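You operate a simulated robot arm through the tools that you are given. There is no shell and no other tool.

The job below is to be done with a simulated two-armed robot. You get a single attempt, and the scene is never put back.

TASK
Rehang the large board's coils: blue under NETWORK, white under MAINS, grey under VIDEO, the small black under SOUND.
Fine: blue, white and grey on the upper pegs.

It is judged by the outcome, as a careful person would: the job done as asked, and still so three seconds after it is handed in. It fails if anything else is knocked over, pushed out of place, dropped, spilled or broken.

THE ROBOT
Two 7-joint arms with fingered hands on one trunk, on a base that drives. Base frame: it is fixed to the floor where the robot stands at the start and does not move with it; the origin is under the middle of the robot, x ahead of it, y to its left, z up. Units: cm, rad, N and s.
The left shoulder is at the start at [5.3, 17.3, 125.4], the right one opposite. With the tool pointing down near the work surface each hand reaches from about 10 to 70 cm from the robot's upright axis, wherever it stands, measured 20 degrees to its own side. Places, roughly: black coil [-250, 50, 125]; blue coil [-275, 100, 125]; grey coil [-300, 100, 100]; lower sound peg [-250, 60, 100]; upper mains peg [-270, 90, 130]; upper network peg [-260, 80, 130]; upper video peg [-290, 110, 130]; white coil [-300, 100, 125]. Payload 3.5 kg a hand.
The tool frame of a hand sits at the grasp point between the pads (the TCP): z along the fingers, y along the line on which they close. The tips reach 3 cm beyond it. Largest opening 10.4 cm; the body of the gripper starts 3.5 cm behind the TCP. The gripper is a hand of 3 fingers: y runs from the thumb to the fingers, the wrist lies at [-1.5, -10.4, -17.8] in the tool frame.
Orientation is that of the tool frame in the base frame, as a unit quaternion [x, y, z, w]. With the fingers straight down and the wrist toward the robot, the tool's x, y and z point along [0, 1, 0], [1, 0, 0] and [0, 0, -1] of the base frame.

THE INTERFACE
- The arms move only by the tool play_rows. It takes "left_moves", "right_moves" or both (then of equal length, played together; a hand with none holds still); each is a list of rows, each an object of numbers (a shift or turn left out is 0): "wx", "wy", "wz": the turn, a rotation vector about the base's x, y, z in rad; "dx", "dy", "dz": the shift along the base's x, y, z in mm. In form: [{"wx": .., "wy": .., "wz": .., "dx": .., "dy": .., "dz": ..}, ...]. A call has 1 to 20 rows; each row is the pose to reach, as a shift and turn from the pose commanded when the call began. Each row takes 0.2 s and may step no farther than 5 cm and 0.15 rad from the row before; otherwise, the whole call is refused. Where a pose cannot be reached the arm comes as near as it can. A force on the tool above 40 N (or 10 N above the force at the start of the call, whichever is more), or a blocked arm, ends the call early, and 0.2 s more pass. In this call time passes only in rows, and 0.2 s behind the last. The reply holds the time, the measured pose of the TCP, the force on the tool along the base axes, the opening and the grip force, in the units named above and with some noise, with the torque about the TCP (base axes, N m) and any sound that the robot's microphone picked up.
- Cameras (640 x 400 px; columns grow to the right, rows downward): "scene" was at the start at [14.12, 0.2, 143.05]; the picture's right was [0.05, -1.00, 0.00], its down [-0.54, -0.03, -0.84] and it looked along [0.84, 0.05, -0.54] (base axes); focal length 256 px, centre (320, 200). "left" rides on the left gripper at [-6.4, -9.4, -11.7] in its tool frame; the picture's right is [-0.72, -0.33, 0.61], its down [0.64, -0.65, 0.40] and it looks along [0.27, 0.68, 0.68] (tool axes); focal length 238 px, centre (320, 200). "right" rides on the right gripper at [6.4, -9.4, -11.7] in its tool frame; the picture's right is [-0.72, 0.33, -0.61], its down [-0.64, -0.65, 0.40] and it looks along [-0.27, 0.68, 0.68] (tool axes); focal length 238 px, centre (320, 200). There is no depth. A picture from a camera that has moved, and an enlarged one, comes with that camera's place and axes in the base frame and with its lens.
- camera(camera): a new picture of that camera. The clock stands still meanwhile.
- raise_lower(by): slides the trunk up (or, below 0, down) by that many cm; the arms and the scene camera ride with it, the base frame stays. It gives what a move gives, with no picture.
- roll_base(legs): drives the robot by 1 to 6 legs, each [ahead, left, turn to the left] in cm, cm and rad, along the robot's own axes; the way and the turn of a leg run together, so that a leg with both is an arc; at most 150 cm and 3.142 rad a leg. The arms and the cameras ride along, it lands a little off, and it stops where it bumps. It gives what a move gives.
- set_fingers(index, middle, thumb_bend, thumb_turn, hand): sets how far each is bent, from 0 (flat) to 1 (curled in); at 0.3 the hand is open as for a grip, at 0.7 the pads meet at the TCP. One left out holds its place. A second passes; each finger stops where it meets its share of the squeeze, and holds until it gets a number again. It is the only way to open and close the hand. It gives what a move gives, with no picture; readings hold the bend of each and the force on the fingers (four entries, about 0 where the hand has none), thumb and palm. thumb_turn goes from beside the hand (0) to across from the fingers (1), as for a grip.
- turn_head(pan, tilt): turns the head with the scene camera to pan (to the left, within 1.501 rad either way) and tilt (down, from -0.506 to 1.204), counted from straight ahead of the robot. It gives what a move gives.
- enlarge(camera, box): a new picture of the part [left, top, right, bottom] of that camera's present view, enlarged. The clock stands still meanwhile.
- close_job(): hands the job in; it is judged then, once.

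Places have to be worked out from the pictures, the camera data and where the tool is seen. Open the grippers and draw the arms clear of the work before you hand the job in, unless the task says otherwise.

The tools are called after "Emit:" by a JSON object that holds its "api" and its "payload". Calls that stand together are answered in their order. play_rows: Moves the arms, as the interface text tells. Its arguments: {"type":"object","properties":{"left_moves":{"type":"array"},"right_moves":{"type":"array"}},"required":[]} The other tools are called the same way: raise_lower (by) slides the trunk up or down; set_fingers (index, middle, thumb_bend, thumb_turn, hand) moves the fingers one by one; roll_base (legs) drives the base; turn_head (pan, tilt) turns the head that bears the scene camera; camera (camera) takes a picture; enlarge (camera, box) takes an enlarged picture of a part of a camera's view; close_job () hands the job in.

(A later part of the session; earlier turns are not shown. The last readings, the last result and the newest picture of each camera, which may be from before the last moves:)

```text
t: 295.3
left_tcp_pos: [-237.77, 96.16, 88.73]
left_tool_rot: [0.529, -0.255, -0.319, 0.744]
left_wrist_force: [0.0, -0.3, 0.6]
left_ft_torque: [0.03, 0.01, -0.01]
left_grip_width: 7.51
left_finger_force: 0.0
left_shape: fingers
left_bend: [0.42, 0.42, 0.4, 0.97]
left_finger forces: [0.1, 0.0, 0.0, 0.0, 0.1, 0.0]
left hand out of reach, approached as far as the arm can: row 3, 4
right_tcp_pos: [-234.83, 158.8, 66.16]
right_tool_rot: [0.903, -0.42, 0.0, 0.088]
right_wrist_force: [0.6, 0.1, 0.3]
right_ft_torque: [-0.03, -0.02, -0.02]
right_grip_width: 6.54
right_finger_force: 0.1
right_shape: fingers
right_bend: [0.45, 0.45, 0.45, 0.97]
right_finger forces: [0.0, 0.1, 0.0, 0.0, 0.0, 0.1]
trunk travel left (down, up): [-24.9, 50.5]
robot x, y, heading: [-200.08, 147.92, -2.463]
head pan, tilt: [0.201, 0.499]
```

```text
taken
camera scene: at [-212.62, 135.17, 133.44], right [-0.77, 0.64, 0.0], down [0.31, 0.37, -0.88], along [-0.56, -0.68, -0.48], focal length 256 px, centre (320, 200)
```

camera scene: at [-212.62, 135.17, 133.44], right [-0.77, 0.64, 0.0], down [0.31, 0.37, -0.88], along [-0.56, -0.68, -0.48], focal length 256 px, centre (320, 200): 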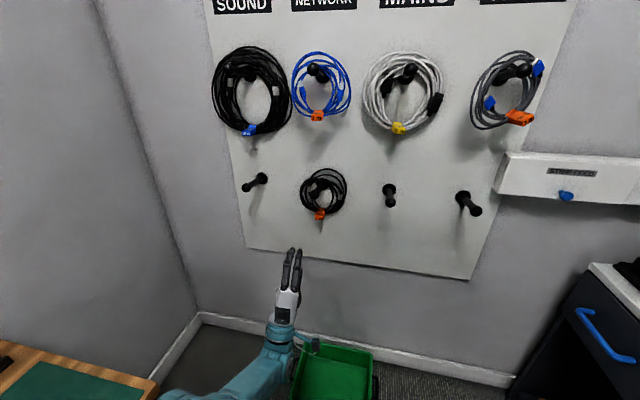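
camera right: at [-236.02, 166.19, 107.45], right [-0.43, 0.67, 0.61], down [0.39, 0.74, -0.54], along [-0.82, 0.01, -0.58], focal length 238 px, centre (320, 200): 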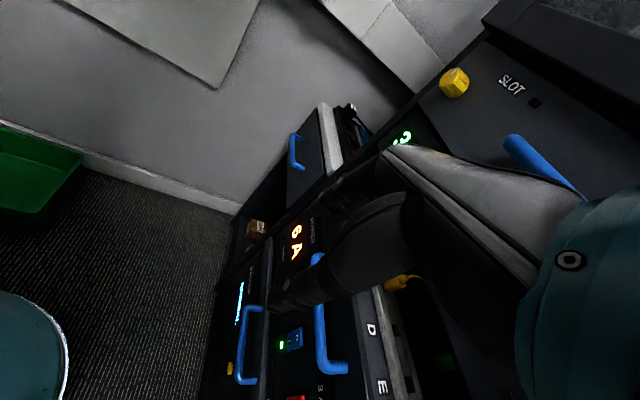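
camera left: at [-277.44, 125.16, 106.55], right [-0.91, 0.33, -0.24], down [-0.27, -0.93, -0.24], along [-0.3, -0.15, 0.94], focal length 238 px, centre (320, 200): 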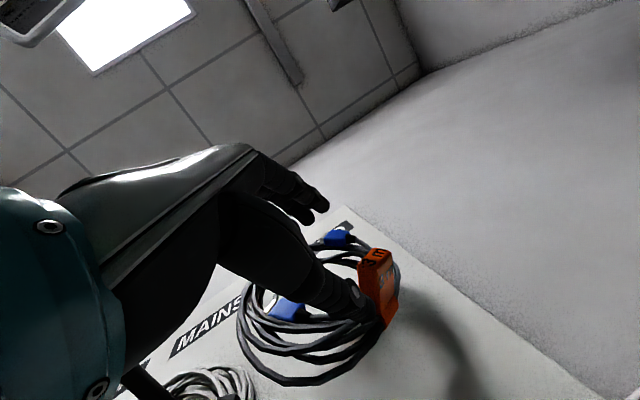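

The hand is in line (R≈222.5). I lower the trunk 2.5 cm, and drive forward 22 cm, then check.

Emit:
{"api": "raise_lower", "payload": {"by": -2.5}}

Emit:
{"api": "roll_base", "payload": {"legs": [[22, 0, 0]]}}

Emit:
{"api": "turn_head", "payload": {"pan": 0.2, "tilt": 0.7}}

Emit:
{"api": "enlarge", "payload": {"camera": "scene", "box": [220, 120, 400, 260]}}

Emit:
{"api": "camera", "payload": {"camera": "left"}}

```text
t: 296.0
left_tcp_pos: [-237.73, 96.18, 86.24]
left_tool_rot: [0.536, -0.249, -0.328, 0.737]
left_wrist_force: [0.5, 0.1, -0.1]
left_ft_torque: [-0.02, 0.0, -0.03]
left_grip_width: 7.54
left_finger_force: 0.0
left_shape: fingers
left_bend: [0.42, 0.42, 0.4, 0.97]
left_finger forces: [0.1, 0.0, 0.1, 0.0, 0.0, 0.0]
right_tcp_pos: [-234.87, 158.84, 63.79]
right_tool_rot: [0.903, -0.42, 0.001, 0.088]
right_wrist_force: [-1.1, -0.6, 0.6]
right_ft_torque: [0.0, -0.01, -0.02]
right_grip_width: 6.53
right_finger_force: 0.1
right_shape: fingers
right_bend: [0.45, 0.45, 0.45, 0.97]
right_finger forces: [0.0, 0.0, 0.1, 0.1, 0.0, 0.0]
trunk travel left (down, up): [-22.4, 53.0]
robot x, y, heading: [-199.72, 147.9, -2.464]
head pan, tilt: [0.201, 0.499]
```

```text
t: 297.7
left_tcp_pos: [-254.76, 82.36, 86.11]
left_tool_rot: [0.536, -0.25, -0.328, 0.737]
left_wrist_force: [-0.5, -0.3, 0.6]
left_ft_torque: [0.03, 0.02, -0.04]
left_grip_width: 7.55
left_finger_force: 0.0
left_shape: fingers
left_bend: [0.42, 0.42, 0.4, 0.97]
left_finger forces: [0.0, 0.0, 0.0, 0.0, 0.0, 0.1]
right_tcp_pos: [-252.07, 144.99, 63.7]
right_tool_rot: [0.904, -0.418, 0.0, 0.087]
right_wrist_force: [1.1, 0.0, 0.7]
right_ft_torque: [-0.02, 0.03, 0.02]
right_grip_width: 6.54
right_finger_force: 0.1
right_shape: fingers
right_bend: [0.45, 0.45, 0.45, 0.97]
right_finger forces: [0.1, 0.0, 0.1, 0.0, 0.0, 0.0]
trunk travel left (down, up): [-22.4, 53.0]
robot x, y, heading: [-217.39, 134.44, -2.461]
head pan, tilt: [0.201, 0.499]
```

```text
t: 298.4
left_tcp_pos: [-254.77, 82.52, 86.11]
left_tool_rot: [0.536, -0.249, -0.327, 0.737]
left_wrist_force: [0.2, -0.4, -0.3]
left_ft_torque: [0.0, 0.04, -0.02]
left_grip_width: 7.54
left_finger_force: 0.0
left_shape: fingers
left_bend: [0.42, 0.42, 0.4, 0.97]
left_finger forces: [0.0, 0.1, 0.1, 0.0, 0.0, 0.0]
right_tcp_pos: [-252.0, 144.99, 63.82]
right_tool_rot: [0.904, -0.419, 0.0, 0.088]
right_wrist_force: [0.3, 0.2, -0.5]
right_ft_torque: [-0.02, -0.02, -0.01]
right_grip_width: 6.56
right_finger_force: 0.1
right_shape: fingers
right_bend: [0.45, 0.45, 0.45, 0.97]
right_finger forces: [0.0, 0.1, 0.1, 0.0, 0.0, 0.0]
trunk travel left (down, up): [-22.4, 53.0]
robot x, y, heading: [-216.52, 134.08, -2.465]
head pan, tilt: [0.201, 0.7]
```

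```text
2.86 times, centred on (310, 190) of scene
camera zoom: at [-230.1, 121.14, 129.1], right [-0.77, 0.64, 0.0], down [0.41, 0.5, -0.77], along [-0.49, -0.59, -0.64], focal length 731 px, centre (349, 229)
```

zoom: 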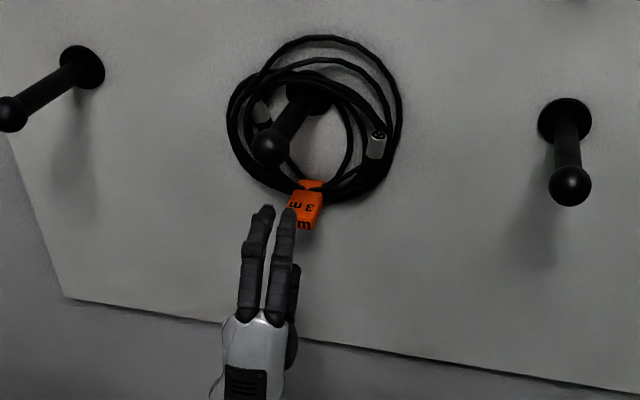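

```text
taken
camera left: at [-252.68, 92.45, 73.66], right [-0.99, 0.09, -0.14], down [-0.01, -0.87, -0.49], along [-0.16, -0.48, 0.86], focal length 238 px, centre (320, 200)
```

left: 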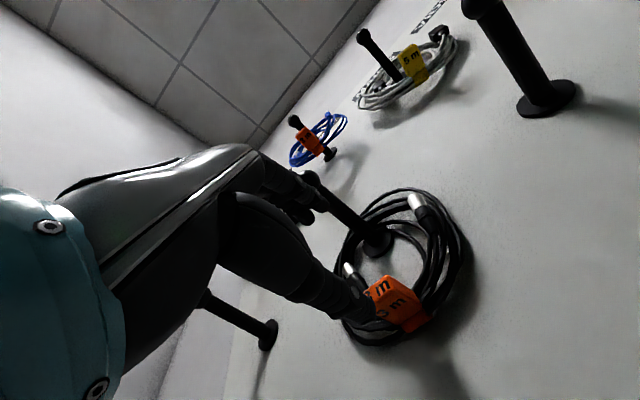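

The tag is at R≈222.3, z≈86.8, in line with the hand. I lower the trunk 1 cm, shift the hand 0.5 cm right and drive in 6.8 cm.

Emit:
{"api": "raise_lower", "payload": {"by": -1.0}}

Emit:
{"api": "roll_base", "payload": {"legs": [[6.8, -0.5, 0]]}}

Emit:
{"api": "enlarge", "payload": {"camera": "scene", "box": [220, 120, 400, 260]}}

Emit:
{"api": "enlarge", "payload": {"camera": "left", "box": [220, 140, 460, 380]}}

```text
t: 299.0
left_tcp_pos: [-254.7, 82.43, 85.28]
left_tool_rot: [0.536, -0.249, -0.327, 0.737]
left_wrist_force: [0.0, 0.8, -1.1]
left_ft_torque: [-0.01, -0.02, -0.04]
left_grip_width: 7.57
left_finger_force: 0.0
left_shape: fingers
left_bend: [0.42, 0.42, 0.4, 0.97]
left_finger forces: [0.0, 0.0, 0.0, 0.0, 0.0, 0.0]
right_tcp_pos: [-251.96, 144.88, 62.85]
right_tool_rot: [0.904, -0.419, 0.001, 0.088]
right_wrist_force: [-0.1, 0.2, 0.0]
right_ft_torque: [-0.03, 0.01, 0.0]
right_grip_width: 6.55
right_finger_force: 0.0
right_shape: fingers
right_bend: [0.45, 0.45, 0.45, 0.97]
right_finger forces: [0.0, 0.1, 0.1, 0.0, 0.0, 0.0]
trunk travel left (down, up): [-21.4, 54.0]
robot x, y, heading: [-216.26, 134.23, -2.466]
head pan, tilt: [0.201, 0.7]
```

```text
t: 300.0
left_tcp_pos: [-260.48, 78.42, 85.1]
left_tool_rot: [0.536, -0.249, -0.327, 0.737]
left_wrist_force: [-0.3, 0.0, 0.0]
left_ft_torque: [0.02, 0.0, 0.0]
left_grip_width: 7.52
left_finger_force: 0.1
left_shape: fingers
left_bend: [0.42, 0.42, 0.4, 0.97]
left_finger forces: [0.0, 0.0, 0.1, 0.0, 0.0, 0.0]
right_tcp_pos: [-257.68, 140.95, 62.82]
right_tool_rot: [0.904, -0.419, 0.001, 0.086]
right_wrist_force: [-0.9, 0.2, 0.0]
right_ft_torque: [0.03, -0.03, 0.02]
right_grip_width: 6.51
right_finger_force: 0.1
right_shape: fingers
right_bend: [0.45, 0.45, 0.45, 0.97]
right_finger forces: [0.1, 0.0, 0.1, 0.0, 0.0, 0.1]
trunk travel left (down, up): [-21.4, 54.0]
robot x, y, heading: [-222.08, 130.51, -2.46]
head pan, tilt: [0.201, 0.7]
```

```text
2.86 times, centred on (310, 190) of scene
camera zoom: at [-236.23, 116.86, 128.05], right [-0.77, 0.64, 0.0], down [0.41, 0.5, -0.76], along [-0.49, -0.59, -0.64], focal length 731 px, centre (349, 229)
```

zoom: 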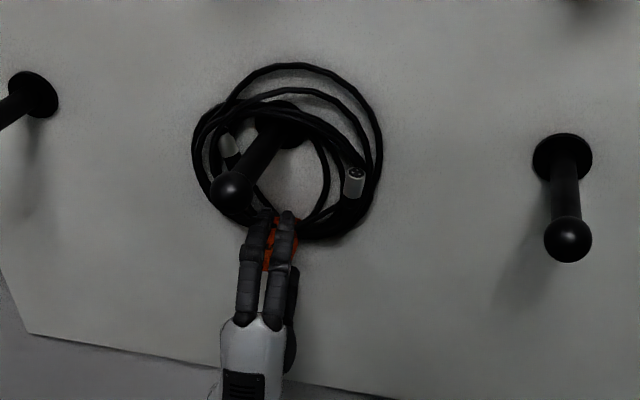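

```text
1.67 times, centred on (340, 260) of left
camera zoom: at [-258.42, 88.5, 72.62], right [-0.99, 0.09, -0.14], down [-0.01, -0.87, -0.49], along [-0.16, -0.48, 0.86], focal length 397 px, centre (287, 100)
```

zoom: 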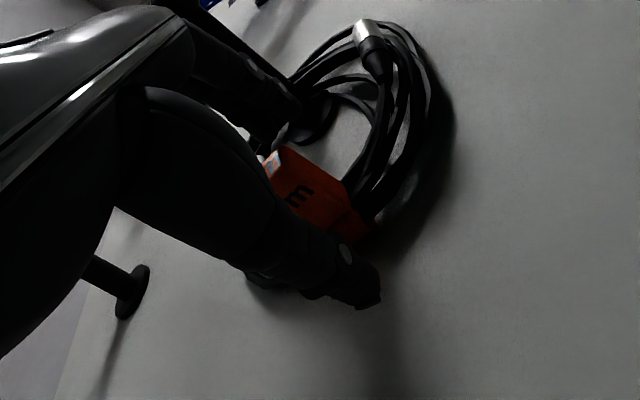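

The tag shows slightly right of the fingers, so I shift the hand 1.3 cm right before closing.

Emit:
{"api": "play_rows", "payload": {"left_moves": [{"dx": -4, "dy": 5.1}, {"dx": -8, "dy": 10.2}]}}

Emit:
{"api": "enlarge", "payload": {"camera": "scene", "box": [240, 150, 360, 240]}}

```text
t: 300.6
left_tcp_pos: [-261.28, 79.55, 85.11]
left_tool_rot: [0.535, -0.25, -0.328, 0.737]
left_wrist_force: [-0.2, -0.2, 0.6]
left_ft_torque: [0.03, -0.01, 0.0]
left_grip_width: 7.54
left_finger_force: 0.0
left_shape: fingers
left_bend: [0.42, 0.42, 0.4, 0.97]
left_finger forces: [0.0, 0.0, 0.0, 0.1, 0.0, 0.1]
right_tcp_pos: [-257.62, 141.1, 62.81]
right_tool_rot: [0.904, -0.419, 0.001, 0.088]
right_wrist_force: [-0.4, -0.2, -0.8]
right_ft_torque: [0.02, -0.04, 0.01]
right_grip_width: 6.55
right_finger_force: 0.1
right_shape: fingers
right_bend: [0.45, 0.45, 0.45, 0.97]
right_finger forces: [0.0, 0.1, 0.0, 0.1, 0.0, 0.0]
trunk travel left (down, up): [-21.4, 54.0]
robot x, y, heading: [-222.7, 130.22, -2.463]
head pan, tilt: [0.201, 0.7]
```

```text
4.44 times, centred on (300, 195) of scene
camera zoom: at [-236.16, 116.91, 128.07], right [-0.77, 0.64, 0.0], down [0.41, 0.5, -0.76], along [-0.49, -0.59, -0.64], focal length 1137 px, centre (409, 222)
```

zoom: 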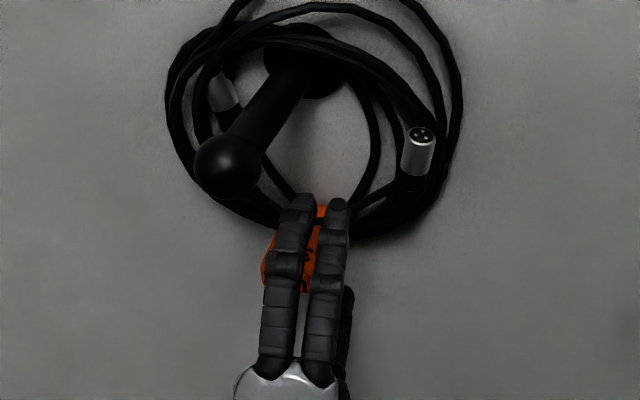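

The tag is centred under both fingers. I close on it.

Emit:
{"api": "set_fingers", "payload": {"hand": "left", "index": 0.8, "middle": 0.8, "thumb_bend": 0.8}}

Emit:
{"api": "enlarge", "payload": {"camera": "scene", "box": [240, 150, 360, 240]}}

```text
t: 301.6
left_tcp_pos: [-261.26, 79.49, 85.33]
left_tool_rot: [0.535, -0.25, -0.329, 0.737]
left_wrist_force: [-2.1, -4.3, 11.8]
left_ft_torque: [-0.24, 0.03, -0.03]
left_grip_width: 0.0
left_finger_force: 6.2
left_shape: fingers
left_bend: [0.76, 0.67, 0.73, 0.97]
left_finger forces: [0.1, 12.2, 0.0, 0.0, 0.0, 0.1]
right_tcp_pos: [-257.57, 141.04, 62.92]
right_tool_rot: [0.904, -0.419, 0.001, 0.089]
right_wrist_force: [-0.3, 0.0, 0.6]
right_ft_torque: [0.0, 0.02, 0.03]
right_grip_width: 6.52
right_finger_force: 0.0
right_shape: fingers
right_bend: [0.45, 0.45, 0.45, 0.97]
right_finger forces: [0.0, 0.0, 0.0, 0.0, 0.0, 0.0]
trunk travel left (down, up): [-21.4, 54.0]
robot x, y, heading: [-222.39, 130.43, -2.464]
head pan, tilt: [0.201, 0.7]
```

```text
4.44 times, centred on (300, 195) of scene
camera zoom: at [-236.11, 116.96, 128.09], right [-0.77, 0.64, 0.0], down [0.41, 0.5, -0.77], along [-0.49, -0.59, -0.64], focal length 1137 px, centre (409, 222)
```

zoom: 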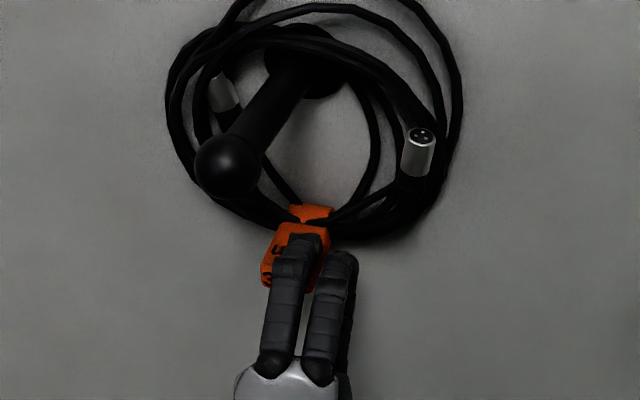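

As with grey the first time, only the middle finger met the tag. I reopen, shift 0.8 cm left and close again.

Emit:
{"api": "set_fingers", "payload": {"hand": "left", "index": 0.45, "middle": 0.45, "thumb_bend": 0.45}}

Emit:
{"api": "play_rows", "payload": {"left_moves": [{"dx": 4.9, "dy": -6.3}]}}

Emit:
{"api": "set_fingers", "payload": {"hand": "left", "index": 0.8, "middle": 0.8, "thumb_bend": 0.8}}

Emit:
{"api": "enlarge", "payload": {"camera": "scene", "box": [240, 150, 360, 240]}}

```text
t: 302.6
left_tcp_pos: [-261.26, 79.59, 85.19]
left_tool_rot: [0.536, -0.25, -0.328, 0.737]
left_wrist_force: [0.4, -0.5, 0.4]
left_ft_torque: [-0.01, 0.03, 0.01]
left_grip_width: 6.44
left_finger_force: 0.1
left_shape: fingers
left_bend: [0.45, 0.45, 0.45, 0.97]
left_finger forces: [0.0, 0.0, 0.0, 0.1, 0.0, 0.0]
right_tcp_pos: [-257.64, 140.99, 62.78]
right_tool_rot: [0.904, -0.419, 0.001, 0.088]
right_wrist_force: [0.1, -0.7, 0.2]
right_ft_torque: [0.02, -0.01, -0.01]
right_grip_width: 6.52
right_finger_force: 0.1
right_shape: fingers
right_bend: [0.45, 0.45, 0.45, 0.97]
right_finger forces: [0.1, 0.0, 0.0, 0.1, 0.0, 0.0]
trunk travel left (down, up): [-21.4, 54.0]
robot x, y, heading: [-222.2, 130.36, -2.459]
head pan, tilt: [0.201, 0.7]
```

```text
t: 303.0
left_tcp_pos: [-260.79, 78.88, 85.12]
left_tool_rot: [0.536, -0.25, -0.328, 0.737]
left_wrist_force: [0.1, 0.0, 0.1]
left_ft_torque: [0.0, 0.04, 0.02]
left_grip_width: 6.46
left_finger_force: 0.0
left_shape: fingers
left_bend: [0.45, 0.45, 0.45, 0.97]
left_finger forces: [0.0, 0.1, 0.0, 0.0, 0.0, 0.1]
right_tcp_pos: [-257.68, 141.14, 62.85]
right_tool_rot: [0.904, -0.419, 0.0, 0.088]
right_wrist_force: [0.1, -0.6, 0.3]
right_ft_torque: [-0.04, 0.0, -0.01]
right_grip_width: 6.55
right_finger_force: 0.2
right_shape: fingers
right_bend: [0.45, 0.45, 0.45, 0.97]
right_finger forces: [0.1, 0.0, 0.0, 0.0, 0.0, 0.1]
trunk travel left (down, up): [-21.4, 54.0]
robot x, y, heading: [-222.47, 130.42, -2.463]
head pan, tilt: [0.201, 0.7]
```

```text
t: 304.0
left_tcp_pos: [-260.82, 78.96, 85.24]
left_tool_rot: [0.536, -0.25, -0.328, 0.737]
left_wrist_force: [-1.7, -1.0, 4.9]
left_ft_torque: [-0.04, -0.07, 0.0]
left_grip_width: 0.01
left_finger_force: 20.4
left_shape: fingers
left_bend: [0.77, 0.72, 0.71, 0.96]
left_finger forces: [13.7, 13.0, 0.0, 0.0, 13.9, 0.1]
right_tcp_pos: [-257.61, 141.09, 62.76]
right_tool_rot: [0.904, -0.418, 0.001, 0.088]
right_wrist_force: [0.7, 0.2, -0.1]
right_ft_torque: [-0.04, -0.02, 0.04]
right_grip_width: 6.55
right_finger_force: 0.0
right_shape: fingers
right_bend: [0.45, 0.45, 0.45, 0.97]
right_finger forces: [0.2, 0.0, 0.0, 0.0, 0.0, 0.0]
trunk travel left (down, up): [-21.4, 54.0]
robot x, y, heading: [-222.2, 130.06, -2.457]
head pan, tilt: [0.201, 0.7]
```

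```text
4.44 times, centred on (300, 195) of scene
camera zoom: at [-236.15, 116.93, 128.08], right [-0.77, 0.64, 0.0], down [0.41, 0.5, -0.77], along [-0.49, -0.59, -0.64], focal length 1137 px, centre (409, 222)
```

zoom: 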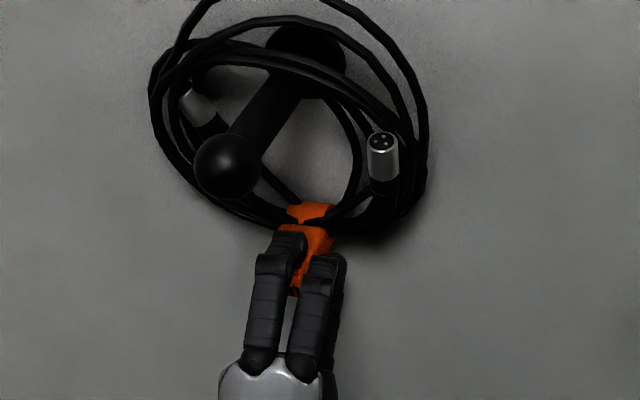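

Both fingers and the thumb now hold the tag (about 13 N each). I pull the ring outward along its peg by backing the base 6.5 cm.

Emit:
{"api": "roll_base", "payload": {"legs": [[-6.5, 0, 0]]}}

Emit:
{"api": "enlarge", "payload": {"camera": "scene", "box": [220, 110, 400, 250]}}

Emit:
{"api": "camera", "payload": {"camera": "left"}}

```text
t: 305.0
left_tcp_pos: [-255.76, 82.95, 85.54]
left_tool_rot: [0.535, -0.249, -0.328, 0.738]
left_wrist_force: [-5.4, -6.6, 20.8]
left_ft_torque: [-0.17, 0.08, -0.02]
left_grip_width: 0.03
left_finger_force: 9.4
left_shape: fingers
left_bend: [0.78, 0.62, 0.73, 0.97]
left_finger forces: [0.1, 19.2, 0.0, 0.1, 0.0, 0.0]
right_tcp_pos: [-252.68, 145.16, 62.75]
right_tool_rot: [0.903, -0.42, 0.0, 0.088]
right_wrist_force: [-0.9, 0.3, 0.3]
right_ft_torque: [-0.05, 0.01, -0.02]
right_grip_width: 6.53
right_finger_force: 0.0
right_shape: fingers
right_bend: [0.45, 0.45, 0.45, 0.97]
right_finger forces: [0.0, 0.0, 0.1, 0.1, 0.0, 0.1]
trunk travel left (down, up): [-21.4, 54.0]
robot x, y, heading: [-217.47, 134.47, -2.466]
head pan, tilt: [0.201, 0.7]
```

```text
2.86 times, centred on (310, 180) of scene
camera zoom: at [-231.1, 121.06, 128.1], right [-0.77, 0.64, 0.0], down [0.41, 0.49, -0.77], along [-0.49, -0.59, -0.64], focal length 731 px, centre (349, 257)
```

zoom: 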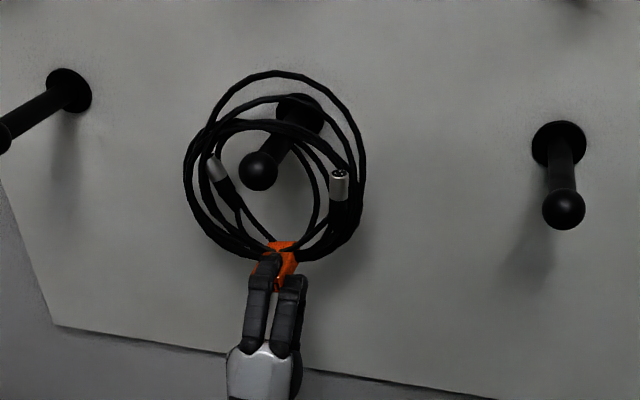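

```text
taken
camera left: at [-253.82, 92.96, 72.9], right [-0.99, 0.09, -0.13], down [-0.01, -0.87, -0.49], along [-0.16, -0.48, 0.86], focal length 238 px, centre (320, 200)
```

left: 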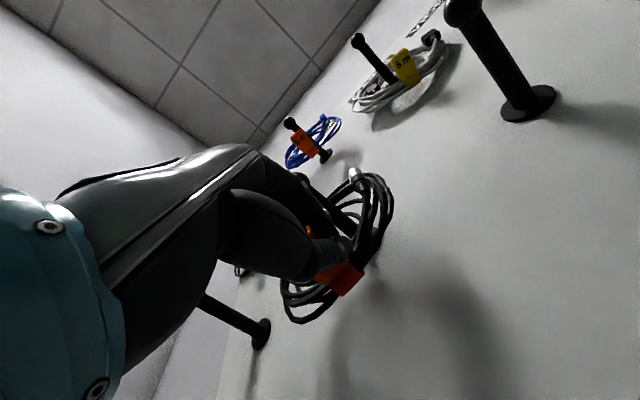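

The ring came out to mid-peg with its tag still at the bottom. I open the hand and check where tag and bundle are for a deep grip.

Emit:
{"api": "set_fingers", "payload": {"hand": "left", "index": 0.4, "middle": 0.4, "thumb_bend": 0.4}}

Emit:
{"api": "enlarge", "payload": {"camera": "scene", "box": [220, 110, 400, 250]}}

Emit:
{"api": "enlarge", "payload": {"camera": "left", "box": [220, 140, 460, 380]}}

```text
t: 306.0
left_tcp_pos: [-255.83, 82.9, 85.34]
left_tool_rot: [0.534, -0.249, -0.329, 0.738]
left_wrist_force: [-0.4, -0.3, 0.2]
left_ft_torque: [0.02, 0.02, 0.0]
left_grip_width: 7.77
left_finger_force: 0.0
left_shape: fingers
left_bend: [0.4, 0.4, 0.4, 0.97]
left_finger forces: [0.0, 0.0, 0.0, 0.0, 0.0, 0.0]
right_tcp_pos: [-252.7, 145.05, 62.79]
right_tool_rot: [0.903, -0.42, 0.001, 0.088]
right_wrist_force: [0.4, 1.2, 0.7]
right_ft_torque: [0.01, -0.03, -0.02]
right_grip_width: 6.53
right_finger_force: 0.2
right_shape: fingers
right_bend: [0.45, 0.45, 0.45, 0.97]
right_finger forces: [0.0, 0.0, 0.0, 0.0, 0.0, 0.0]
trunk travel left (down, up): [-21.4, 54.0]
robot x, y, heading: [-217.09, 134.55, -2.468]
head pan, tilt: [0.201, 0.7]
```

```text
2.86 times, centred on (310, 180) of scene
camera zoom: at [-231.21, 120.93, 128.07], right [-0.77, 0.64, 0.0], down [0.41, 0.5, -0.76], along [-0.49, -0.59, -0.64], focal length 731 px, centre (349, 257)
```

zoom: 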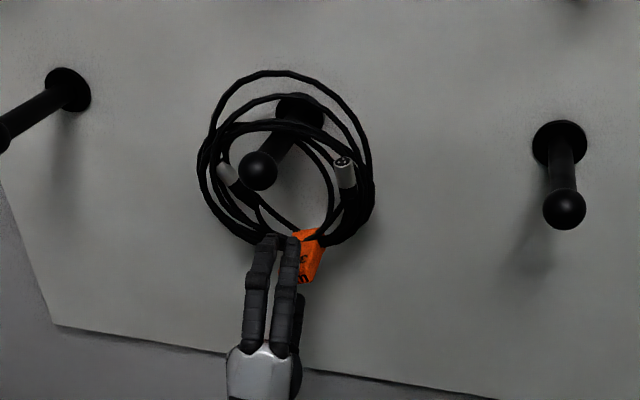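

```text
1.67 times, centred on (340, 260) of left
camera zoom: at [-253.88, 92.89, 72.81], right [-0.99, 0.09, -0.14], down [-0.01, -0.87, -0.49], along [-0.16, -0.48, 0.86], focal length 397 px, centre (287, 100)
```

zoom: 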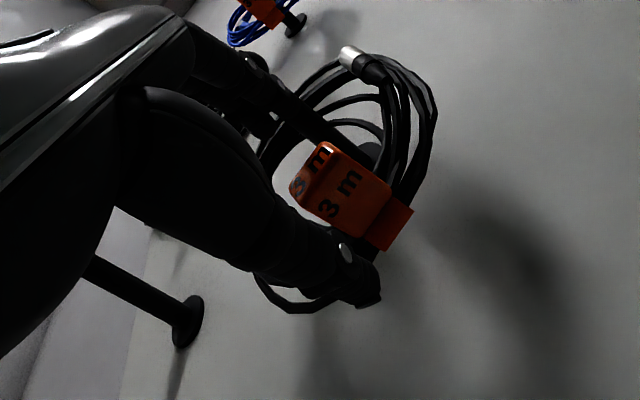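

The ring swung so its tag is at about R 225.5, z 89. I back off 4 cm, move the hand 2.4 cm right and 3 cm up, then come in for a deep grip.

Emit:
{"api": "roll_base", "payload": {"legs": [[-4.5, 0, 0]]}}

Emit:
{"api": "play_rows", "payload": {"left_moves": [{"dx": -7.4, "dy": 9.4, "dz": 15}, {"dx": -14.8, "dy": 18.9, "dz": 30}]}}

Emit:
{"api": "roll_base", "payload": {"legs": [[3.5, 0, 0]]}}

Emit:
{"api": "enlarge", "payload": {"camera": "scene", "box": [220, 110, 400, 250]}}

Emit:
{"api": "enlarge", "payload": {"camera": "left", "box": [220, 140, 460, 380]}}

```text
t: 306.9
left_tcp_pos: [-252.33, 85.71, 85.38]
left_tool_rot: [0.534, -0.249, -0.329, 0.738]
left_wrist_force: [-0.5, 0.3, -0.1]
left_ft_torque: [-0.02, 0.01, 0.0]
left_grip_width: 7.78
left_finger_force: 0.0
left_shape: fingers
left_bend: [0.4, 0.4, 0.4, 0.97]
left_finger forces: [0.1, 0.1, 0.0, 0.0, 0.0, 0.0]
right_tcp_pos: [-249.16, 147.85, 62.82]
right_tool_rot: [0.904, -0.419, 0.001, 0.088]
right_wrist_force: [-0.2, 0.3, -0.5]
right_ft_torque: [0.03, 0.02, 0.01]
right_grip_width: 6.55
right_finger_force: 0.1
right_shape: fingers
right_bend: [0.45, 0.45, 0.45, 0.97]
right_finger forces: [0.0, 0.0, 0.0, 0.0, 0.1, 0.1]
trunk travel left (down, up): [-21.4, 54.0]
robot x, y, heading: [-213.85, 137.11, -2.46]
head pan, tilt: [0.201, 0.7]
```

```text
t: 307.5
left_tcp_pos: [-253.83, 87.71, 88.38]
left_tool_rot: [0.535, -0.25, -0.328, 0.737]
left_wrist_force: [-0.5, -0.2, -0.1]
left_ft_torque: [0.05, 0.01, -0.01]
left_grip_width: 7.74
left_finger_force: 0.0
left_shape: fingers
left_bend: [0.4, 0.4, 0.4, 0.97]
left_finger forces: [0.0, 0.1, 0.0, 0.1, 0.0, 0.0]
right_tcp_pos: [-249.2, 147.81, 62.74]
right_tool_rot: [0.903, -0.419, 0.002, 0.088]
right_wrist_force: [0.7, 0.9, 0.9]
right_ft_torque: [-0.01, -0.01, 0.0]
right_grip_width: 6.58
right_finger_force: 0.0
right_shape: fingers
right_bend: [0.45, 0.45, 0.45, 0.97]
right_finger forces: [0.0, 0.1, 0.0, 0.1, 0.0, 0.0]
trunk travel left (down, up): [-21.4, 54.0]
robot x, y, heading: [-213.87, 137.26, -2.465]
head pan, tilt: [0.201, 0.7]
```

```text
t: 308.4
left_tcp_pos: [-256.85, 85.3, 88.18]
left_tool_rot: [0.535, -0.25, -0.329, 0.737]
left_wrist_force: [-0.1, -0.2, -0.3]
left_ft_torque: [-0.01, 0.03, -0.02]
left_grip_width: 7.75
left_finger_force: 0.1
left_shape: fingers
left_bend: [0.4, 0.4, 0.4, 0.97]
left_finger forces: [0.0, 0.1, 0.0, 0.0, 0.1, 0.0]
right_tcp_pos: [-251.99, 145.74, 62.68]
right_tool_rot: [0.903, -0.42, 0.002, 0.087]
right_wrist_force: [-0.4, -1.3, -1.0]
right_ft_torque: [-0.05, 0.0, -0.04]
right_grip_width: 6.53
right_finger_force: 0.0
right_shape: fingers
right_bend: [0.45, 0.45, 0.45, 0.97]
right_finger forces: [0.0, 0.1, 0.1, 0.1, 0.0, 0.0]
trunk travel left (down, up): [-21.4, 54.0]
robot x, y, heading: [-216.63, 135.27, -2.465]
head pan, tilt: [0.201, 0.7]
```

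```text
2.86 times, centred on (310, 180) of scene
camera zoom: at [-230.51, 121.47, 128.05], right [-0.77, 0.64, 0.0], down [0.41, 0.5, -0.76], along [-0.49, -0.59, -0.64], focal length 731 px, centre (349, 257)
```

zoom: 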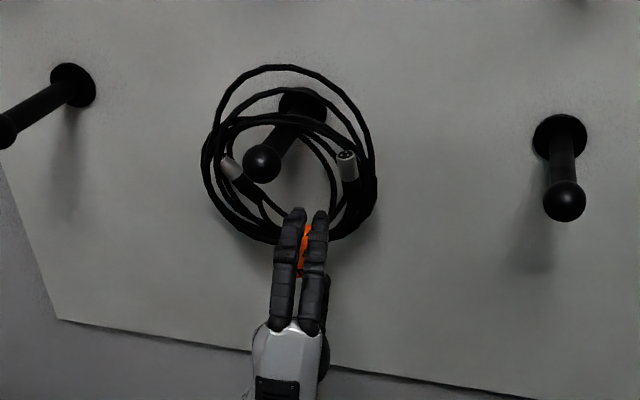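

```text
1.67 times, centred on (340, 260) of left
camera zoom: at [-254.63, 95.39, 75.8], right [-0.99, 0.09, -0.14], down [-0.01, -0.87, -0.49], along [-0.16, -0.48, 0.86], focal length 397 px, centre (287, 100)
```

zoom: 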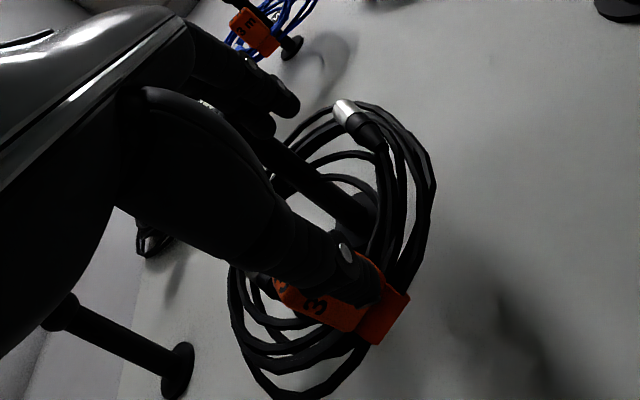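

The thumb is above the tag, so the hand is too high. I lower the hand 2.4 cm (after backing off 3 cm) and come in again.

Emit:
{"api": "roll_base", "payload": {"legs": [[-3, 0, 0]]}}

Emit:
{"api": "play_rows", "payload": {"left_moves": [{"dz": -12}, {"dz": -24}]}}

Emit:
{"api": "roll_base", "payload": {"legs": [[6, 0, 0]]}}

Emit:
{"api": "enlarge", "payload": {"camera": "scene", "box": [220, 110, 400, 250]}}

Emit:
{"api": "enlarge", "payload": {"camera": "left", "box": [220, 140, 460, 380]}}

```text
t: 309.2
left_tcp_pos: [-254.3, 87.42, 88.55]
left_tool_rot: [0.534, -0.25, -0.329, 0.737]
left_wrist_force: [0.1, 0.6, -0.1]
left_ft_torque: [0.03, 0.02, 0.0]
left_grip_width: 7.75
left_finger_force: 0.1
left_shape: fingers
left_bend: [0.4, 0.4, 0.4, 0.97]
left_finger forces: [0.0, 0.0, 0.0, 0.0, 0.1, 0.0]
right_tcp_pos: [-249.55, 147.59, 62.84]
right_tool_rot: [0.903, -0.419, 0.001, 0.089]
right_wrist_force: [0.4, 0.2, -0.8]
right_ft_torque: [0.01, -0.02, -0.02]
right_grip_width: 6.56
right_finger_force: 0.0
right_shape: fingers
right_bend: [0.45, 0.45, 0.45, 0.97]
right_finger forces: [0.0, 0.1, 0.1, 0.0, 0.0, 0.0]
trunk travel left (down, up): [-21.4, 54.0]
robot x, y, heading: [-214.41, 136.7, -2.466]
head pan, tilt: [0.201, 0.7]
```

```text
t: 309.8
left_tcp_pos: [-254.48, 87.26, 85.96]
left_tool_rot: [0.534, -0.25, -0.329, 0.737]
left_wrist_force: [0.4, -0.8, 0.6]
left_ft_torque: [-0.01, 0.02, -0.01]
left_grip_width: 7.74
left_finger_force: 0.1
left_shape: fingers
left_bend: [0.4, 0.4, 0.4, 0.97]
left_finger forces: [0.1, 0.0, 0.0, 0.0, 0.0, 0.0]
right_tcp_pos: [-249.74, 147.51, 62.79]
right_tool_rot: [0.903, -0.42, 0.001, 0.088]
right_wrist_force: [-0.9, -0.2, 0.3]
right_ft_torque: [-0.03, -0.03, -0.04]
right_grip_width: 6.53
right_finger_force: 0.1
right_shape: fingers
right_bend: [0.45, 0.45, 0.45, 0.97]
right_finger forces: [0.0, 0.0, 0.0, 0.1, 0.1, 0.0]
trunk travel left (down, up): [-21.4, 54.0]
robot x, y, heading: [-214.49, 137.14, -2.466]
head pan, tilt: [0.201, 0.7]
```

```text
t: 310.8
left_tcp_pos: [-259.31, 83.5, 85.88]
left_tool_rot: [0.535, -0.249, -0.329, 0.738]
left_wrist_force: [-0.7, 0.3, 0.2]
left_ft_torque: [-0.03, 0.0, 0.02]
left_grip_width: 7.76
left_finger_force: 0.0
left_shape: fingers
left_bend: [0.4, 0.4, 0.4, 0.97]
left_finger forces: [0.0, 0.1, 0.1, 0.0, 0.0, 0.1]
right_tcp_pos: [-254.43, 143.69, 62.79]
right_tool_rot: [0.903, -0.42, 0.002, 0.087]
right_wrist_force: [-0.5, 0.5, -0.3]
right_ft_torque: [0.01, -0.02, 0.02]
right_grip_width: 6.54
right_finger_force: 0.1
right_shape: fingers
right_bend: [0.45, 0.45, 0.45, 0.97]
right_finger forces: [0.0, 0.1, 0.1, 0.0, 0.0, 0.1]
trunk travel left (down, up): [-21.4, 54.0]
robot x, y, heading: [-218.94, 133.09, -2.464]
head pan, tilt: [0.201, 0.7]
```

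```text
2.86 times, centred on (310, 180) of scene
camera zoom: at [-232.95, 119.5, 128.05], right [-0.77, 0.64, 0.0], down [0.41, 0.5, -0.76], along [-0.49, -0.59, -0.64], focal length 731 px, centre (349, 257)
```

zoom: 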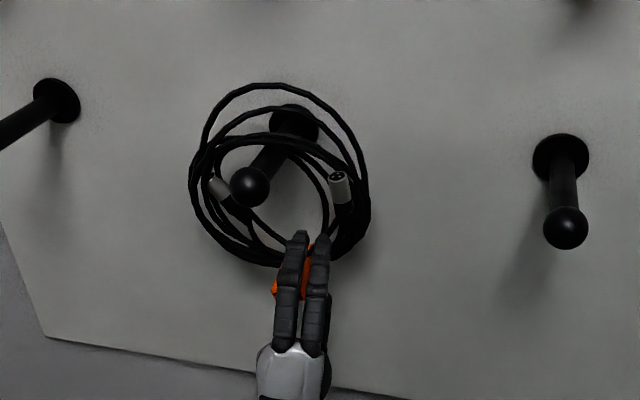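

```text
1.67 times, centred on (340, 260) of left
camera zoom: at [-257.2, 93.44, 73.44], right [-0.99, 0.09, -0.14], down [-0.01, -0.87, -0.49], along [-0.16, -0.48, 0.86], focal length 397 px, centre (287, 100)
```

zoom: 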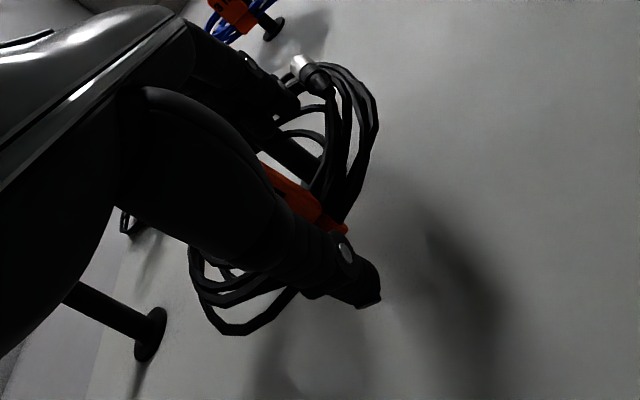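

Now the thumb is beneath the ring and the tag and bundle are deep between thumb and fingers. I close.

Emit:
{"api": "set_fingers", "payload": {"hand": "left", "index": 0.85, "middle": 0.85, "thumb_bend": 0.85}}

Emit:
{"api": "enlarge", "payload": {"camera": "scene", "box": [220, 110, 400, 250]}}

Emit:
{"api": "enlarge", "payload": {"camera": "left", "box": [220, 140, 460, 380]}}

```text
t: 311.8
left_tcp_pos: [-259.19, 83.49, 86.13]
left_tool_rot: [0.533, -0.249, -0.329, 0.738]
left_wrist_force: [-0.8, -5.5, 12.5]
left_ft_torque: [-0.17, 0.14, 0.06]
left_grip_width: 0.0
left_finger_force: 6.8
left_shape: fingers
left_bend: [0.78, 0.66, 0.77, 0.97]
left_finger forces: [0.0, 13.3, 0.0, 0.0, 0.0, 0.1]
right_tcp_pos: [-254.29, 143.68, 62.83]
right_tool_rot: [0.903, -0.42, 0.001, 0.088]
right_wrist_force: [-0.6, 0.2, 0.3]
right_ft_torque: [0.02, 0.04, -0.02]
right_grip_width: 6.53
right_finger_force: 0.2
right_shape: fingers
right_bend: [0.45, 0.45, 0.45, 0.97]
right_finger forces: [0.0, 0.0, 0.1, 0.1, 0.0, 0.0]
trunk travel left (down, up): [-21.4, 54.0]
robot x, y, heading: [-218.7, 133.16, -2.462]
head pan, tilt: [0.201, 0.7]
```

```text
2.86 times, centred on (310, 180) of scene
camera zoom: at [-232.82, 119.59, 128.09], right [-0.77, 0.64, 0.0], down [0.41, 0.5, -0.77], along [-0.49, -0.59, -0.64], focal length 731 px, centre (349, 257)
```

zoom: 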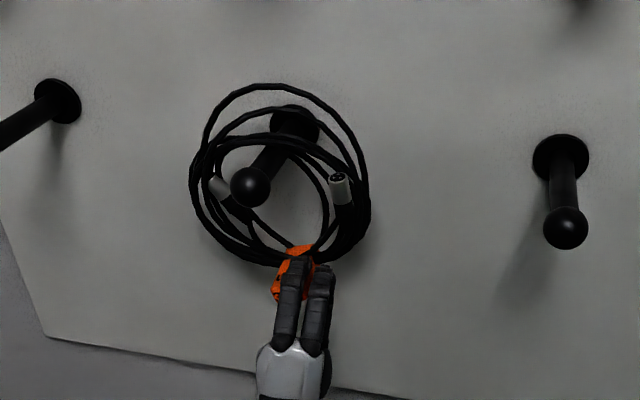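

```text
1.67 times, centred on (340, 260) of left
camera zoom: at [-257.15, 93.43, 73.59], right [-0.99, 0.09, -0.13], down [-0.01, -0.87, -0.49], along [-0.16, -0.48, 0.86], focal length 397 px, centre (287, 100)
```

zoom: 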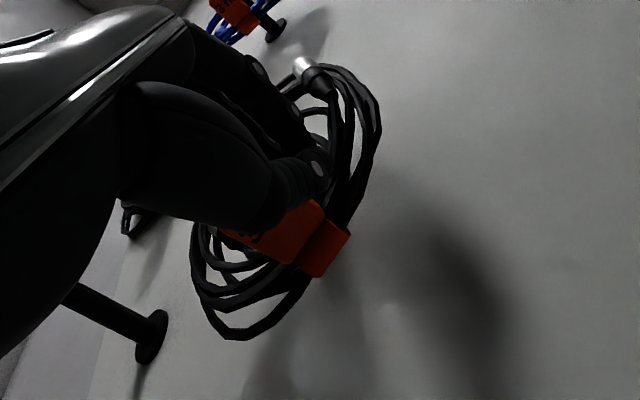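

Again only the left finger met the tag while the thumb slipped past on the right. I reopen, shift 1.2 cm left and slightly down, and close again.

Emit:
{"api": "set_fingers", "payload": {"hand": "left", "index": 0.4, "middle": 0.4, "thumb_bend": 0.38}}

Emit:
{"api": "play_rows", "payload": {"left_moves": [{"dx": 3.7, "dy": -4.7, "dz": -4}, {"dx": 7.4, "dy": -9.4, "dz": -7}]}}

Emit:
{"api": "enlarge", "payload": {"camera": "left", "box": [220, 140, 460, 380]}}

Emit:
{"api": "enlarge", "payload": {"camera": "scene", "box": [220, 110, 400, 250]}}

```text
t: 312.8
left_tcp_pos: [-259.23, 83.58, 85.99]
left_tool_rot: [0.535, -0.249, -0.328, 0.737]
left_wrist_force: [-0.2, 0.4, 0.5]
left_ft_torque: [0.02, -0.01, 0.0]
left_grip_width: 8.01
left_finger_force: 0.0
left_shape: fingers
left_bend: [0.4, 0.4, 0.38, 0.97]
left_finger forces: [0.0, 0.0, 0.0, 0.0, 0.1, 0.0]
right_tcp_pos: [-254.34, 143.72, 62.79]
right_tool_rot: [0.903, -0.42, 0.001, 0.089]
right_wrist_force: [-1.5, 0.1, 1.0]
right_ft_torque: [-0.01, -0.01, 0.0]
right_grip_width: 6.54
right_finger_force: 0.0
right_shape: fingers
right_bend: [0.45, 0.45, 0.45, 0.97]
right_finger forces: [0.0, 0.0, 0.1, 0.0, 0.0, 0.0]
trunk travel left (down, up): [-21.4, 54.0]
robot x, y, heading: [-218.88, 133.08, -2.463]
head pan, tilt: [0.201, 0.7]
```

```text
t: 313.4
left_tcp_pos: [-258.42, 82.65, 85.34]
left_tool_rot: [0.536, -0.248, -0.328, 0.738]
left_wrist_force: [0.5, 0.0, 0.4]
left_ft_torque: [-0.01, 0.0, 0.0]
left_grip_width: 8.02
left_finger_force: 0.1
left_shape: fingers
left_bend: [0.4, 0.4, 0.38, 0.97]
left_finger forces: [0.0, 0.0, 0.0, 0.0, 0.1, 0.0]
right_tcp_pos: [-254.51, 143.74, 62.76]
right_tool_rot: [0.903, -0.42, 0.001, 0.088]
right_wrist_force: [-0.6, 0.1, 0.9]
right_ft_torque: [-0.03, 0.0, -0.04]
right_grip_width: 6.53
right_finger_force: 0.1
right_shape: fingers
right_bend: [0.45, 0.45, 0.45, 0.97]
right_finger forces: [0.0, 0.0, 0.0, 0.0, 0.0, 0.0]
trunk travel left (down, up): [-21.4, 54.0]
robot x, y, heading: [-218.75, 132.98, -2.465]
head pan, tilt: [0.201, 0.7]
```

```text
1.67 times, centred on (340, 260) of left
camera zoom: at [-256.42, 92.54, 72.75], right [-0.99, 0.09, -0.14], down [-0.01, -0.87, -0.49], along [-0.16, -0.48, 0.86], focal length 397 px, centre (287, 100)
```

zoom: 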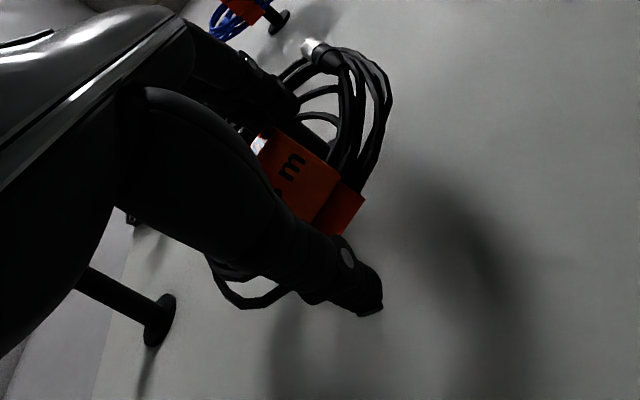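

```text
2.86 times, centred on (310, 180) of scene
camera zoom: at [-232.89, 119.54, 128.07], right [-0.77, 0.64, 0.0], down [0.41, 0.5, -0.76], along [-0.49, -0.59, -0.64], focal length 731 px, centre (349, 257)
```

zoom: 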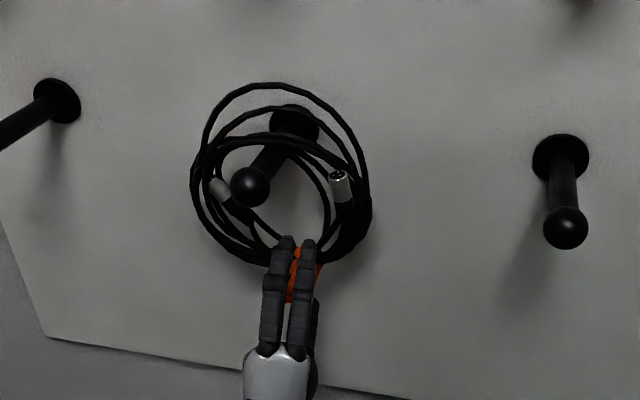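

Now the tag is squarely between thumb and fingers, with the bundle deep inside. I close.

Emit:
{"api": "set_fingers", "payload": {"hand": "left", "index": 0.85, "middle": 0.85, "thumb_bend": 0.85}}

Emit:
{"api": "enlarge", "payload": {"camera": "scene", "box": [220, 110, 400, 250]}}

Emit:
{"api": "enlarge", "payload": {"camera": "left", "box": [220, 140, 460, 380]}}

```text
t: 314.4
left_tcp_pos: [-258.42, 82.57, 85.35]
left_tool_rot: [0.534, -0.25, -0.329, 0.738]
left_wrist_force: [-0.8, 0.0, 5.2]
left_ft_torque: [-0.21, 0.02, -0.02]
left_grip_width: 0.01
left_finger_force: 21.1
left_shape: fingers
left_bend: [0.74, 0.64, 0.72, 0.97]
left_finger forces: [12.9, 13.6, 0.1, 0.1, 15.6, 0.0]
right_tcp_pos: [-254.4, 143.65, 62.8]
right_tool_rot: [0.903, -0.42, 0.001, 0.088]
right_wrist_force: [0.1, 0.0, 0.2]
right_ft_torque: [-0.02, 0.0, 0.01]
right_grip_width: 6.55
right_finger_force: 0.1
right_shape: fingers
right_bend: [0.45, 0.45, 0.45, 0.97]
right_finger forces: [0.1, 0.0, 0.0, 0.1, 0.0, 0.0]
trunk travel left (down, up): [-21.4, 54.0]
robot x, y, heading: [-219.0, 132.73, -2.465]
head pan, tilt: [0.201, 0.7]
```

```text
2.86 times, centred on (310, 180) of scene
camera zoom: at [-232.88, 119.59, 128.08], right [-0.77, 0.64, 0.0], down [0.41, 0.5, -0.77], along [-0.49, -0.59, -0.64], focal length 731 px, centre (349, 257)
```

zoom: 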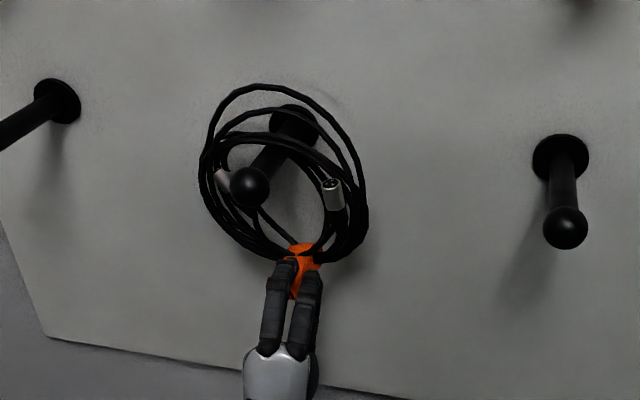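

```text
1.67 times, centred on (340, 260) of left
camera zoom: at [-256.44, 92.55, 72.82], right [-0.99, 0.09, -0.13], down [-0.01, -0.87, -0.49], along [-0.16, -0.48, 0.86], focal length 397 px, centre (287, 100)
```

zoom: 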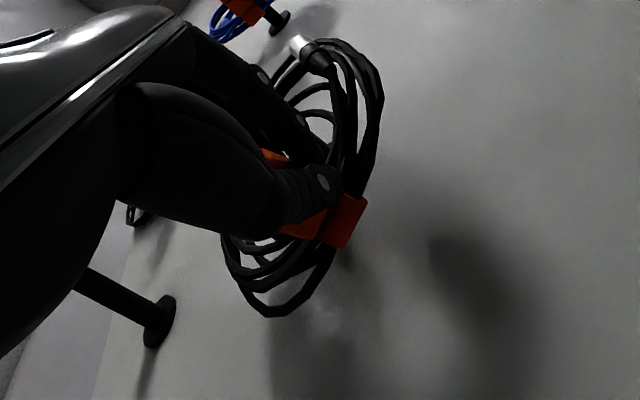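

Good grip (13, 14 and 16 N), ring upright around the peg. I lift 3.2 cm in small steps to centre the knob in the opening.

Emit:
{"api": "play_rows", "payload": {"left_moves": [{"dz": 8}, {"dz": 16}, {"dz": 24}, {"dz": 32}]}}

Emit:
{"api": "enlarge", "payload": {"camera": "scene", "box": [220, 100, 400, 240]}}

```text
t: 315.4
left_tcp_pos: [-258.46, 82.75, 88.5]
left_tool_rot: [0.535, -0.251, -0.329, 0.737]
left_wrist_force: [-0.3, 1.5, -1.6]
left_ft_torque: [0.0, -0.12, -0.04]
left_grip_width: 0.02
left_finger_force: 23.7
left_shape: fingers
left_bend: [0.74, 0.67, 0.74, 0.95]
left_finger forces: [16.5, 15.2, 0.0, 0.0, 15.8, 0.0]
right_tcp_pos: [-254.44, 143.75, 62.79]
right_tool_rot: [0.903, -0.42, 0.001, 0.088]
right_wrist_force: [0.0, 0.5, -0.8]
right_ft_torque: [0.03, -0.01, 0.04]
right_grip_width: 6.55
right_finger_force: 0.1
right_shape: fingers
right_bend: [0.45, 0.45, 0.45, 0.97]
right_finger forces: [0.0, 0.0, 0.1, 0.0, 0.0, 0.0]
trunk travel left (down, up): [-21.4, 54.0]
robot x, y, heading: [-219.31, 132.7, -2.464]
head pan, tilt: [0.201, 0.7]
```

```text
2.86 times, centred on (310, 170) of scene
camera zoom: at [-232.91, 119.56, 128.06], right [-0.77, 0.64, 0.0], down [0.41, 0.5, -0.76], along [-0.49, -0.59, -0.64], focal length 731 px, centre (349, 286)
```

zoom: 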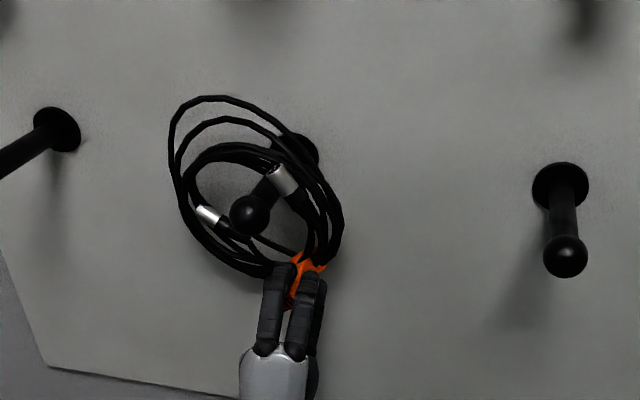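

The ring leaned slightly left, with a plug close to the peg. I roll the hand 0.25 rad clockwise to bring the ring upright around the knob.

Emit:
{"api": "play_rows", "payload": {"left_moves": [{"wx": -0.09, "wy": -0.078, "wz": 0.039}, {"wx": -0.179, "wy": -0.156, "wz": 0.0775}, {"wx": -0.215, "wy": -0.187, "wz": 0.093, "dz": 3}]}}

Emit:
{"api": "enlarge", "payload": {"camera": "scene", "box": [220, 100, 400, 240]}}

```text
t: 316.2
left_tcp_pos: [-258.38, 82.54, 88.81]
left_tool_rot: [0.492, -0.326, -0.214, 0.778]
left_wrist_force: [-1.4, 0.8, -1.4]
left_ft_torque: [-0.03, -0.09, -0.07]
left_grip_width: 0.02
left_finger_force: 24.7
left_shape: fingers
left_bend: [0.74, 0.71, 0.76, 0.93]
left_finger forces: [15.5, 18.4, 0.0, 0.1, 15.3, 0.1]
right_tcp_pos: [-254.36, 143.77, 62.74]
right_tool_rot: [0.903, -0.42, 0.001, 0.088]
right_wrist_force: [-0.2, 0.0, 0.4]
right_ft_torque: [-0.02, 0.0, 0.0]
right_grip_width: 6.54
right_finger_force: 0.0
right_shape: fingers
right_bend: [0.45, 0.45, 0.45, 0.97]
right_finger forces: [0.1, 0.1, 0.0, 0.0, 0.0, 0.0]
trunk travel left (down, up): [-21.4, 54.0]
robot x, y, heading: [-219.37, 133.26, -2.461]
head pan, tilt: [0.201, 0.7]
```

```text
2.86 times, centred on (310, 170) of scene
camera zoom: at [-232.91, 119.56, 128.06], right [-0.77, 0.64, 0.0], down [0.41, 0.5, -0.76], along [-0.49, -0.59, -0.64], focal length 731 px, centre (349, 286)
```

zoom: 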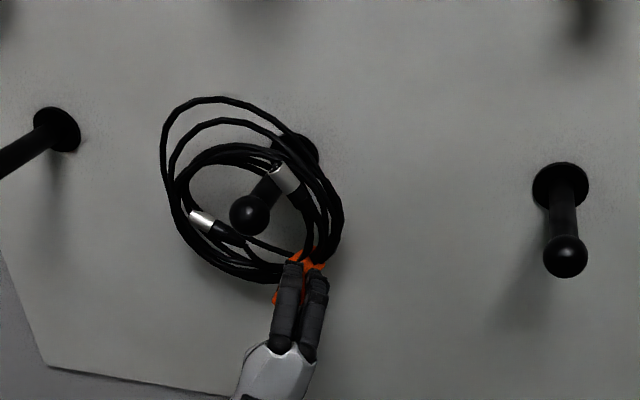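

The ring did not follow the roll, so I translate the hand 1.8 cm right instead to clear the plug from the peg.

Emit:
{"api": "play_rows", "payload": {"left_moves": [{"dx": -5.6, "dy": 7}, {"dx": -11.1, "dy": 14.1, "dz": 3}]}}

Emit:
{"api": "enlarge", "payload": {"camera": "scene", "box": [220, 100, 400, 240]}}

Emit:
{"api": "enlarge", "payload": {"camera": "left", "box": [200, 100, 460, 380]}}

```text
t: 316.8
left_tcp_pos: [-259.54, 83.89, 89.27]
left_tool_rot: [0.491, -0.325, -0.214, 0.78]
left_wrist_force: [-0.5, -0.5, 2.0]
left_ft_torque: [-0.02, -0.01, 0.03]
left_grip_width: 0.01
left_finger_force: 20.6
left_shape: fingers
left_bend: [0.75, 0.72, 0.8, 0.93]
left_finger forces: [12.6, 14.9, 0.0, 0.0, 14.2, 0.0]
right_tcp_pos: [-254.28, 143.72, 62.72]
right_tool_rot: [0.904, -0.419, 0.001, 0.087]
right_wrist_force: [0.1, 0.5, 0.1]
right_ft_torque: [0.02, -0.02, -0.02]
right_grip_width: 6.56
right_finger_force: 0.0
right_shape: fingers
right_bend: [0.45, 0.45, 0.45, 0.97]
right_finger forces: [0.0, 0.0, 0.1, 0.0, 0.0, 0.1]
trunk travel left (down, up): [-21.4, 54.0]
robot x, y, heading: [-218.96, 133.23, -2.46]
head pan, tilt: [0.201, 0.7]
```

```text
2.86 times, centred on (310, 170) of scene
camera zoom: at [-232.88, 119.55, 128.07], right [-0.77, 0.64, 0.0], down [0.41, 0.5, -0.77], along [-0.49, -0.59, -0.64], focal length 731 px, centre (349, 286)
```

zoom: 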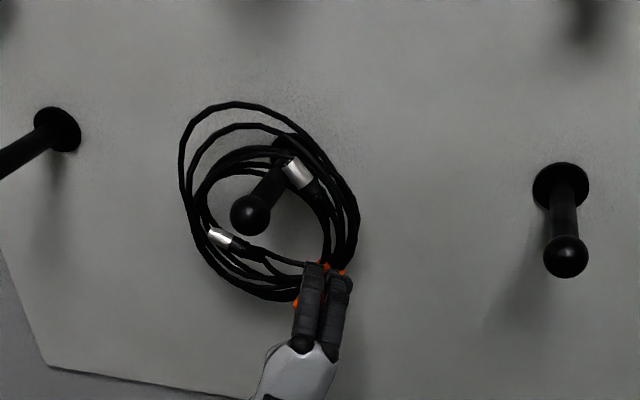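

```text
1.43 times, centred on (330, 240) of left
camera zoom: at [-255.87, 91.27, 75.29], right [-0.95, -0.05, -0.32], down [0.15, -0.95, -0.28], along [-0.29, -0.31, 0.91], focal length 340 px, centre (306, 143)
```

zoom: 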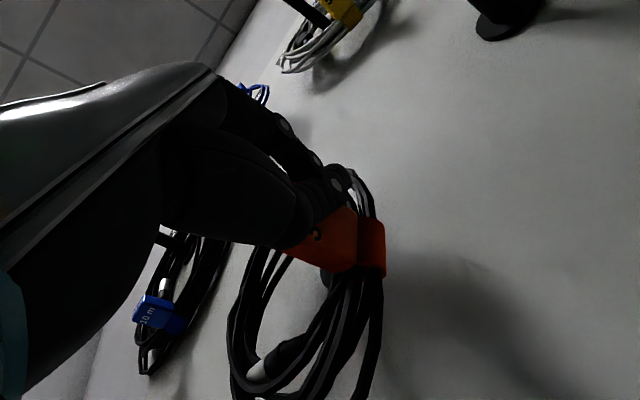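

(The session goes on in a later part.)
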